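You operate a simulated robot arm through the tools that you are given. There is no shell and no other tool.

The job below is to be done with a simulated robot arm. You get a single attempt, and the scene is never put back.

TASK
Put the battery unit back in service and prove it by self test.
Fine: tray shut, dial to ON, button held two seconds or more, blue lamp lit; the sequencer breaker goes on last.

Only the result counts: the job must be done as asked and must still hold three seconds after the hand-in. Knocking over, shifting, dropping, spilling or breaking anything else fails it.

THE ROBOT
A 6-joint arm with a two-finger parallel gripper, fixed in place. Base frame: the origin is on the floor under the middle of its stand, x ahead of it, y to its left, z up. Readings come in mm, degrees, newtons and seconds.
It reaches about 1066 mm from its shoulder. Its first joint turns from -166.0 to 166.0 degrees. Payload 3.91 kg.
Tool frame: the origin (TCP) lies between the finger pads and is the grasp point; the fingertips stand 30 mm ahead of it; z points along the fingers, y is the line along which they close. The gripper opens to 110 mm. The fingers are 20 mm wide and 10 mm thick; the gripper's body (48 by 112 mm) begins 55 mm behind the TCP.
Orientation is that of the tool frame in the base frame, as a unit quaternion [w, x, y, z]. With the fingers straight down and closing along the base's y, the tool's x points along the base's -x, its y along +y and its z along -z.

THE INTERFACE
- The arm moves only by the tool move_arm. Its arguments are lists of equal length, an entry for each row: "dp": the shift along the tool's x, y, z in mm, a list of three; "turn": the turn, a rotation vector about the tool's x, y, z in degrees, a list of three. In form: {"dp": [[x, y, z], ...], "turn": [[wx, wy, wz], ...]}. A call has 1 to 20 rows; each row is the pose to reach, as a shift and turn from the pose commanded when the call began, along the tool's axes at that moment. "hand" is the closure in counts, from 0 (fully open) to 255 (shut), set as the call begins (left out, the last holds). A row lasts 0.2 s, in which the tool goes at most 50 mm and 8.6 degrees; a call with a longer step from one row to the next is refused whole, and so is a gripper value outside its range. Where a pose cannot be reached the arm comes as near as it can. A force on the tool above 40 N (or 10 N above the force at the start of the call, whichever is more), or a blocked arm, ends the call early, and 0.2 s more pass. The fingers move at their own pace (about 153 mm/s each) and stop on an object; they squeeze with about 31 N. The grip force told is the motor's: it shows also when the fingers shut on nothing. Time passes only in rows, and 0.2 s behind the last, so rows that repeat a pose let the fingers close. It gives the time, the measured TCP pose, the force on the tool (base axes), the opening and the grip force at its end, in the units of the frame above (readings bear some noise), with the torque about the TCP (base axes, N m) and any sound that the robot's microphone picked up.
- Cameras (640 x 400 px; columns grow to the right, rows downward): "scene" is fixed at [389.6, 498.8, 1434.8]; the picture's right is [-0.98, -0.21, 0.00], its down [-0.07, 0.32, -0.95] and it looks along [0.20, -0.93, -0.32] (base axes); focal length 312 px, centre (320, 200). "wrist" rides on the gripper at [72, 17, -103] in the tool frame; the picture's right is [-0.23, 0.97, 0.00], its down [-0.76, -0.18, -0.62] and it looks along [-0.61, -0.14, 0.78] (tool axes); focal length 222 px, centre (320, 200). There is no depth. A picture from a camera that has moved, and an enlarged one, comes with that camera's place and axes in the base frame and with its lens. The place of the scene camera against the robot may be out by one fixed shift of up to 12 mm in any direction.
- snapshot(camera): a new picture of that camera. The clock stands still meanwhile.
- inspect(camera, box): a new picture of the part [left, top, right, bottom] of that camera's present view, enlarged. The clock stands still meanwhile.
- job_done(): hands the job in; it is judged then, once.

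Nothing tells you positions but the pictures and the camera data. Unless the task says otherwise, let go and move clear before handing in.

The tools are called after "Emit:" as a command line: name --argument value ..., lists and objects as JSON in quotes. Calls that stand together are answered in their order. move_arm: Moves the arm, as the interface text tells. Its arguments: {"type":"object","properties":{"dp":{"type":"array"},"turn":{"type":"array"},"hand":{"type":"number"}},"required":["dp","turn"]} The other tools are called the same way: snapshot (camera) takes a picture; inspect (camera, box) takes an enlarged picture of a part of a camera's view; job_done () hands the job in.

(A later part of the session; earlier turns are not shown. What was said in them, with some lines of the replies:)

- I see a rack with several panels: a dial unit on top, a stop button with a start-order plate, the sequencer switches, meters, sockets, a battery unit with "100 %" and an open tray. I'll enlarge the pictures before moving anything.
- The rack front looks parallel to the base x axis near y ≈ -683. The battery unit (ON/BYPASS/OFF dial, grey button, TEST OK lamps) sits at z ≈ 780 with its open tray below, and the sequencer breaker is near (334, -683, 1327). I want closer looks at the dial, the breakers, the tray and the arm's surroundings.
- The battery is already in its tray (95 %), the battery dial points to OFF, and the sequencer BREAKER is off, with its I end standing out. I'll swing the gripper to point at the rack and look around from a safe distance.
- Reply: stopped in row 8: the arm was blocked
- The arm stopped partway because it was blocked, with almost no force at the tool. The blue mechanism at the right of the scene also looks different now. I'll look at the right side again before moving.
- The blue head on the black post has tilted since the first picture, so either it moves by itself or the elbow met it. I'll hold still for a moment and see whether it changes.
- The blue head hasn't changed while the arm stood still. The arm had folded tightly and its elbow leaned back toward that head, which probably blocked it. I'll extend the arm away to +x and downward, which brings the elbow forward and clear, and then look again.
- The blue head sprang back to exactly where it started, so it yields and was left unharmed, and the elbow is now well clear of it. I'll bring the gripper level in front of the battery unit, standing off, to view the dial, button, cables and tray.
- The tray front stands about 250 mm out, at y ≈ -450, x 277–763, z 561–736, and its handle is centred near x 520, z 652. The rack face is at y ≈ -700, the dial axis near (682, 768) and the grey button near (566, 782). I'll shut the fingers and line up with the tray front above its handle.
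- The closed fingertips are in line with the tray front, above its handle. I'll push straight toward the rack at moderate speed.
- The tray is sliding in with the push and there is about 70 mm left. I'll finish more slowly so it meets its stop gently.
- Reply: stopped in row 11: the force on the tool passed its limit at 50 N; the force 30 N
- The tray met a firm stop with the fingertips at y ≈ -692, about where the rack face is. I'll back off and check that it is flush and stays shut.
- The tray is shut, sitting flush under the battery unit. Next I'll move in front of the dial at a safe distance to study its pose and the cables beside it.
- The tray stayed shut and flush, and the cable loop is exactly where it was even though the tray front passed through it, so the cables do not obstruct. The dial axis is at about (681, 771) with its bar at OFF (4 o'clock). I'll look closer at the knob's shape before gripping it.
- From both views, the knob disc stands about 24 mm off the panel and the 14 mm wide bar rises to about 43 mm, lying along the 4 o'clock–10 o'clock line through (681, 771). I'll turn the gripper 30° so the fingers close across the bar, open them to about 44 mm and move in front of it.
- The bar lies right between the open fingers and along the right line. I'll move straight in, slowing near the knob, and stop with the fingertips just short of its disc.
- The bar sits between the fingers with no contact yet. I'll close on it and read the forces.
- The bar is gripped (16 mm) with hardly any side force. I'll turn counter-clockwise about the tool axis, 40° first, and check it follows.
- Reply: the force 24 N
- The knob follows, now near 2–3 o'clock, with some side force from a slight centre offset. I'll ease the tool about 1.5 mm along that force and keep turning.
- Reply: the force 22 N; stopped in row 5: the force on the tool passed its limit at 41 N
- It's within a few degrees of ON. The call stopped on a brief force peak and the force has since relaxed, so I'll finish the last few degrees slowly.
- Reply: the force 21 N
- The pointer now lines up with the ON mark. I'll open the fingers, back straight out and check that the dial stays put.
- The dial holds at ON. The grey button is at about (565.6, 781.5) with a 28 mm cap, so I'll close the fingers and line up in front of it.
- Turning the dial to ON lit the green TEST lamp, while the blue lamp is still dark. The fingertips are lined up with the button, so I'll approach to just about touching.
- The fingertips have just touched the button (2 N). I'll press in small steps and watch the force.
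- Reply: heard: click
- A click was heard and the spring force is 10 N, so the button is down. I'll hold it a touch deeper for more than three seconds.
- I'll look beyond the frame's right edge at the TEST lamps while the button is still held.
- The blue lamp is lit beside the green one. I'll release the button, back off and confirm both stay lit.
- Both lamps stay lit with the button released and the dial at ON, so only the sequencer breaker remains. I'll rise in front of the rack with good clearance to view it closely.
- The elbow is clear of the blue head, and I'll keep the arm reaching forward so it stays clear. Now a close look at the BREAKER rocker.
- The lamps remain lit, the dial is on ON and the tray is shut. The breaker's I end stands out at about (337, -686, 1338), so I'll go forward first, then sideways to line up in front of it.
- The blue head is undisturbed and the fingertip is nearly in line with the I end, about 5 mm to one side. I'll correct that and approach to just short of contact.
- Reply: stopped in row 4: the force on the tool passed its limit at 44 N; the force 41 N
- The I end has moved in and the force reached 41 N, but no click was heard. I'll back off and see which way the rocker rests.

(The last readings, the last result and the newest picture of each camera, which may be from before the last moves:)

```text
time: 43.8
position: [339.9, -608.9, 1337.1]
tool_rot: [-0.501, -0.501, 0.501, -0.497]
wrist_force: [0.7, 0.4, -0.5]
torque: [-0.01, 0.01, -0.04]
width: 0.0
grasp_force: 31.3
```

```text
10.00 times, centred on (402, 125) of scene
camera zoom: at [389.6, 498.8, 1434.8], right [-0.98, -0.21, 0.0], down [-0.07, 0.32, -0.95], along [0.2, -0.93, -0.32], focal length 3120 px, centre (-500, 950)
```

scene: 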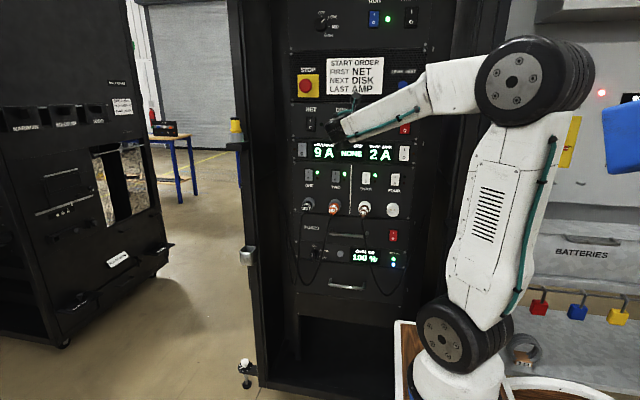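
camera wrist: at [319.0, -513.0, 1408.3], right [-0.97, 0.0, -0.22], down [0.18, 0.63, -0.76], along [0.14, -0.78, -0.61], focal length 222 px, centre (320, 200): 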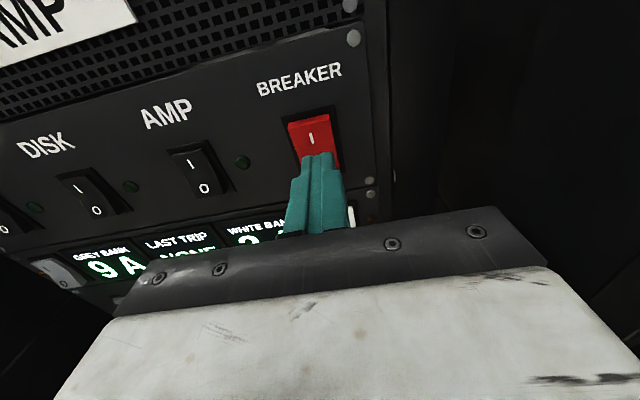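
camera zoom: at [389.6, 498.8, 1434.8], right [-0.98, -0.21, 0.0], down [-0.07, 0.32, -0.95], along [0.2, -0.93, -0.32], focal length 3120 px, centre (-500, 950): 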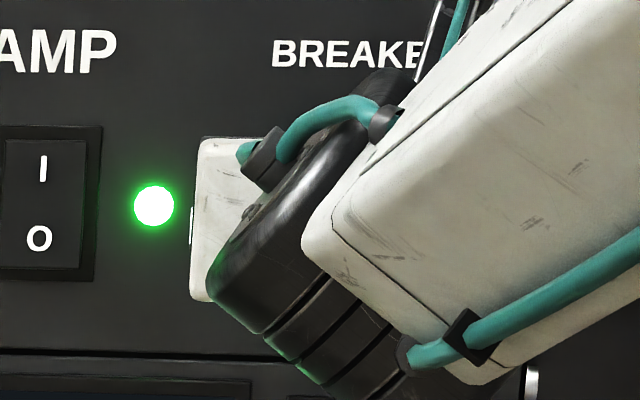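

The breaker is on, with its I end down and the AMP lamp now lit. I'll move clear the same way I came in, then check the whole rack.

Emit:
move_arm --dp '[[2, -43, 0], [4, -86, 0], [6, -130, 0], [7, -172, 0], [7, -172, -35], [7, -172, -70], [7, -172, -98], [7, -172, -98]]' --turn '[[0, 0, 0], [0, 0, 0], [0, 0, 0], [0, 0, 0], [0, 0, 0], [0, 0, 0], [0, 0, 0], [0, 0, 0]]'

Emit:
snapshot --camera "wrist"

Emit:
snapshot --camera "scene"

Emit:
inspect --camera "wrist" --box '[140, 0, 520, 220]'

Emit:
inspect --camera "wrist" --box '[420, 20, 520, 120]'

Emit:
inspect --camera "scene" --box '[280, 200, 430, 310]'

Emit:
inspect --camera "scene" --box '[600, 0, 640, 400]'

```text
time: 45.6
position: [511.0, -512.4, 1342.6]
tool_rot: [0.5, 0.503, -0.5, 0.498]
wrist_force: [0.7, 0.2, 0.5]
torque: [-0.02, -0.01, -0.01]
width: 0.0
grasp_force: 30.9
```

```text
taken
camera wrist: at [496.6, -408.4, 1415.0], right [-0.97, 0.0, -0.22], down [0.18, 0.63, -0.76], along [0.14, -0.78, -0.61], focal length 222 px, centre (320, 200)
```

wrist: 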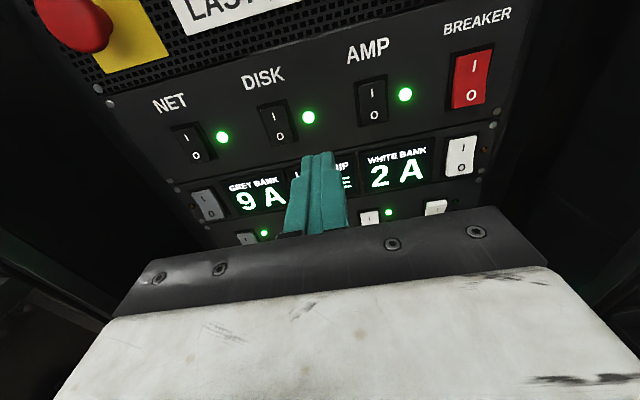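

```text
taken
```

scene: 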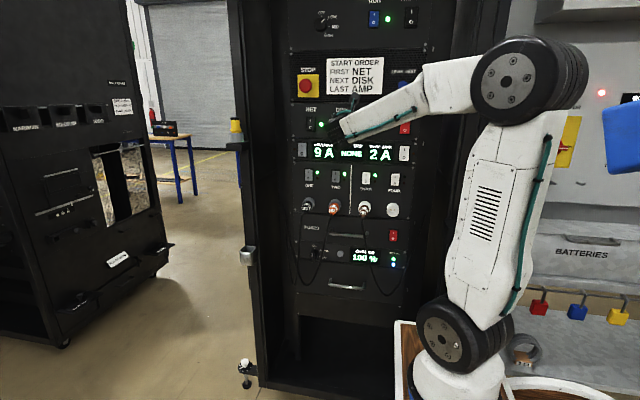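

```text
1.68 times, centred on (330, 110) of wrist
camera zoom: at [496.6, -408.4, 1415.0], right [-0.97, 0.0, -0.22], down [0.18, 0.63, -0.76], along [0.14, -0.78, -0.61], focal length 374 px, centre (303, 352)
```

zoom: 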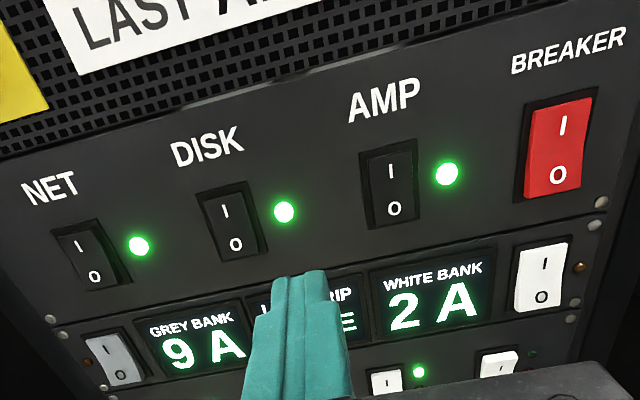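

```text
4.00 times, centred on (470, 70) of wrist
camera zoom: at [496.6, -408.4, 1415.0], right [-0.97, 0.0, -0.22], down [0.18, 0.63, -0.76], along [0.14, -0.78, -0.61], focal length 888 px, centre (-280, 720)
```

zoom: 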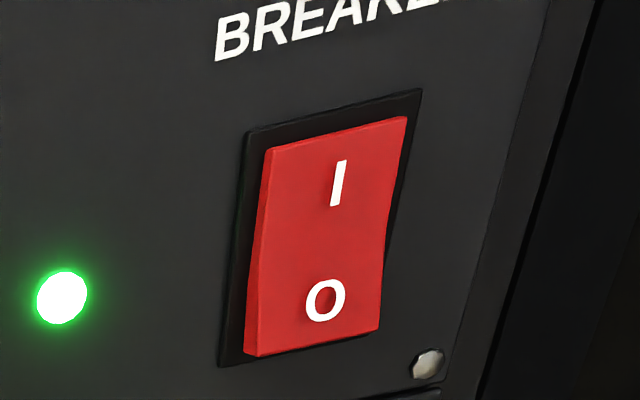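

```text
3.64 times, centred on (355, 255) of scene
camera zoom: at [389.6, 498.8, 1434.8], right [-0.98, -0.21, 0.0], down [-0.07, 0.32, -0.95], along [0.2, -0.93, -0.32], focal length 1135 px, centre (193, 0)
```

zoom: 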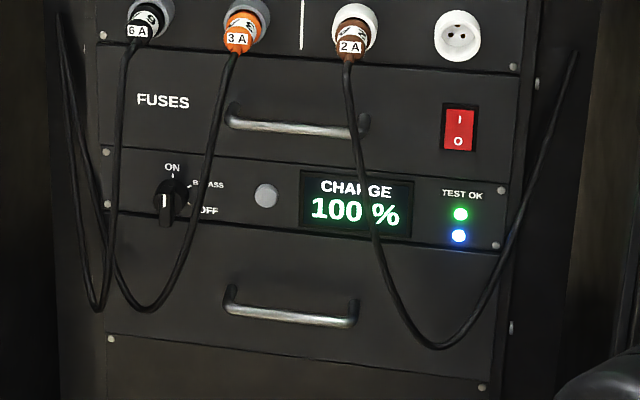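

```text
1.00 times, centred on (620, 200) of scene (not enlarged: the box is as wide or as high as the picture)
camera zoom: at [389.6, 498.8, 1434.8], right [-0.98, -0.21, 0.0], down [-0.07, 0.32, -0.95], along [0.2, -0.93, -0.32], focal length 312 px, centre (20, 200)
```

zoom: 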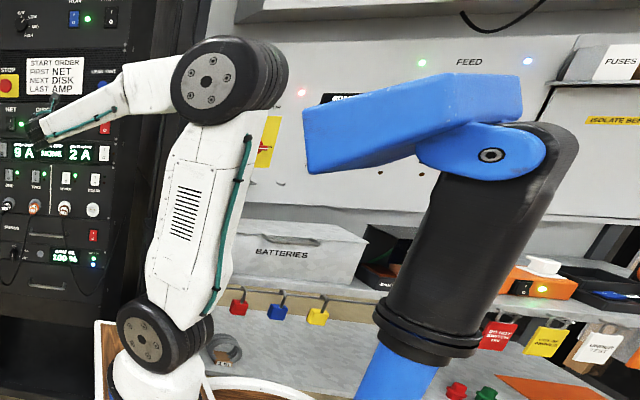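

All three sequencer lamps (NET, DISK, AMP) and both TEST lamps are lit, the breaker is on, and nothing else looks changed. Before handing in, I'll check closely that the tray front is really flush with its neighbours.

Emit:
inspect --camera "scene" --box '[294, 240, 326, 300]'

Emit:
inspect --camera "scene" --box '[380, 250, 412, 310]'

Emit:
inspect --camera "scene" --box '[330, 255, 370, 300]'

Emit:
inspect --camera "scene" --box '[280, 0, 430, 110]'

```text
6.67 times, centred on (310, 270) of scene
camera zoom: at [389.6, 498.8, 1434.8], right [-0.98, -0.21, 0.0], down [-0.07, 0.32, -0.95], along [0.2, -0.93, -0.32], focal length 2080 px, centre (387, -267)
```

zoom: 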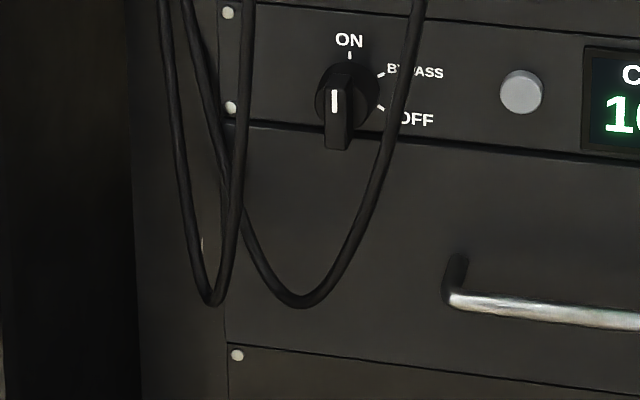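

```text
6.67 times, centred on (396, 280) of scene
camera zoom: at [389.6, 498.8, 1434.8], right [-0.98, -0.21, 0.0], down [-0.07, 0.32, -0.95], along [0.2, -0.93, -0.32], focal length 2080 px, centre (-187, -333)
```

zoom: 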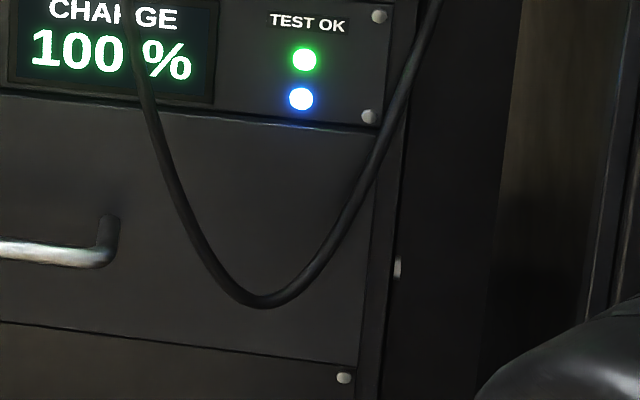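

```text
8.89 times, centred on (350, 278) of scene
camera zoom: at [389.6, 498.8, 1434.8], right [-0.98, -0.21, 0.0], down [-0.07, 0.32, -0.95], along [0.2, -0.93, -0.32], focal length 2774 px, centre (53, -489)
```

zoom: 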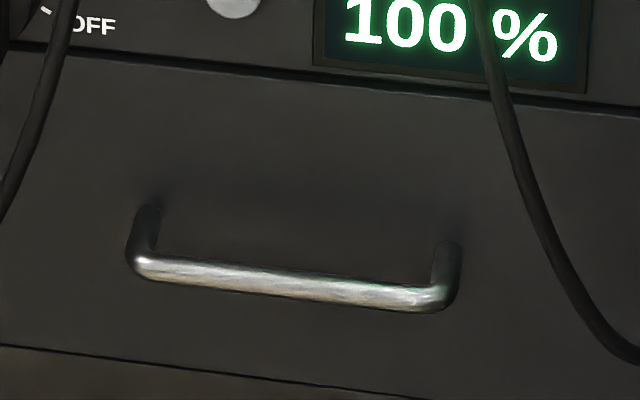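

```text
3.64 times, centred on (355, 55) of scene
camera zoom: at [389.6, 498.8, 1434.8], right [-0.98, -0.21, 0.0], down [-0.07, 0.32, -0.95], along [0.2, -0.93, -0.32], focal length 1135 px, centre (193, 727)
```

zoom: 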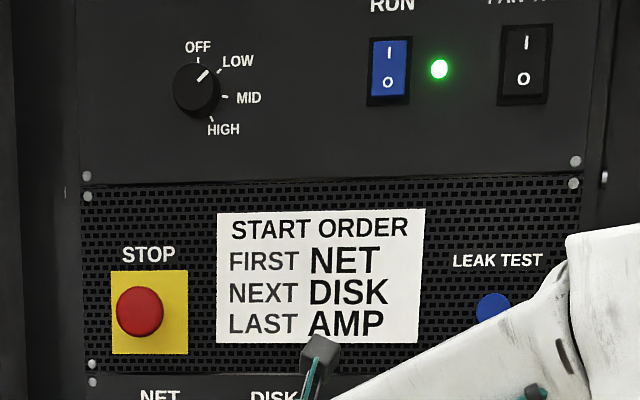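

The tray edges run flush with the panels above and below. The dial is on ON, the blue and green lamps stay lit with the button released, and the sequencer breaker was switched on last. The gripper is clear of everything, so I'm handing in.

Emit:
job_done

```text
The job is handed in.
```

The battery unit is back in service and passed its self test. I've handed the job in, but the hand-in gave no verdict.

- **Tray:** pushed in to its stop. Its front looks flush with the panels above and below.
- **Dial:** turned from OFF to ON and still at ON after I let go.
- **Self test:** I held the grey button for more than three seconds. The blue lamp came on and stayed lit after release, and the green lamp is lit too.
- **Sequencer breaker:** switched on last. The NET, DISK and AMP lamps all came on.

**Contact along the way:** early on, the arm was blocked and the blue head on the black post at the scene's right tilted. Most likely the elbow pushed it. It went back to where it had been once the arm moved away, and it looked the same in later pictures. I saw nothing else shifted or disturbed.
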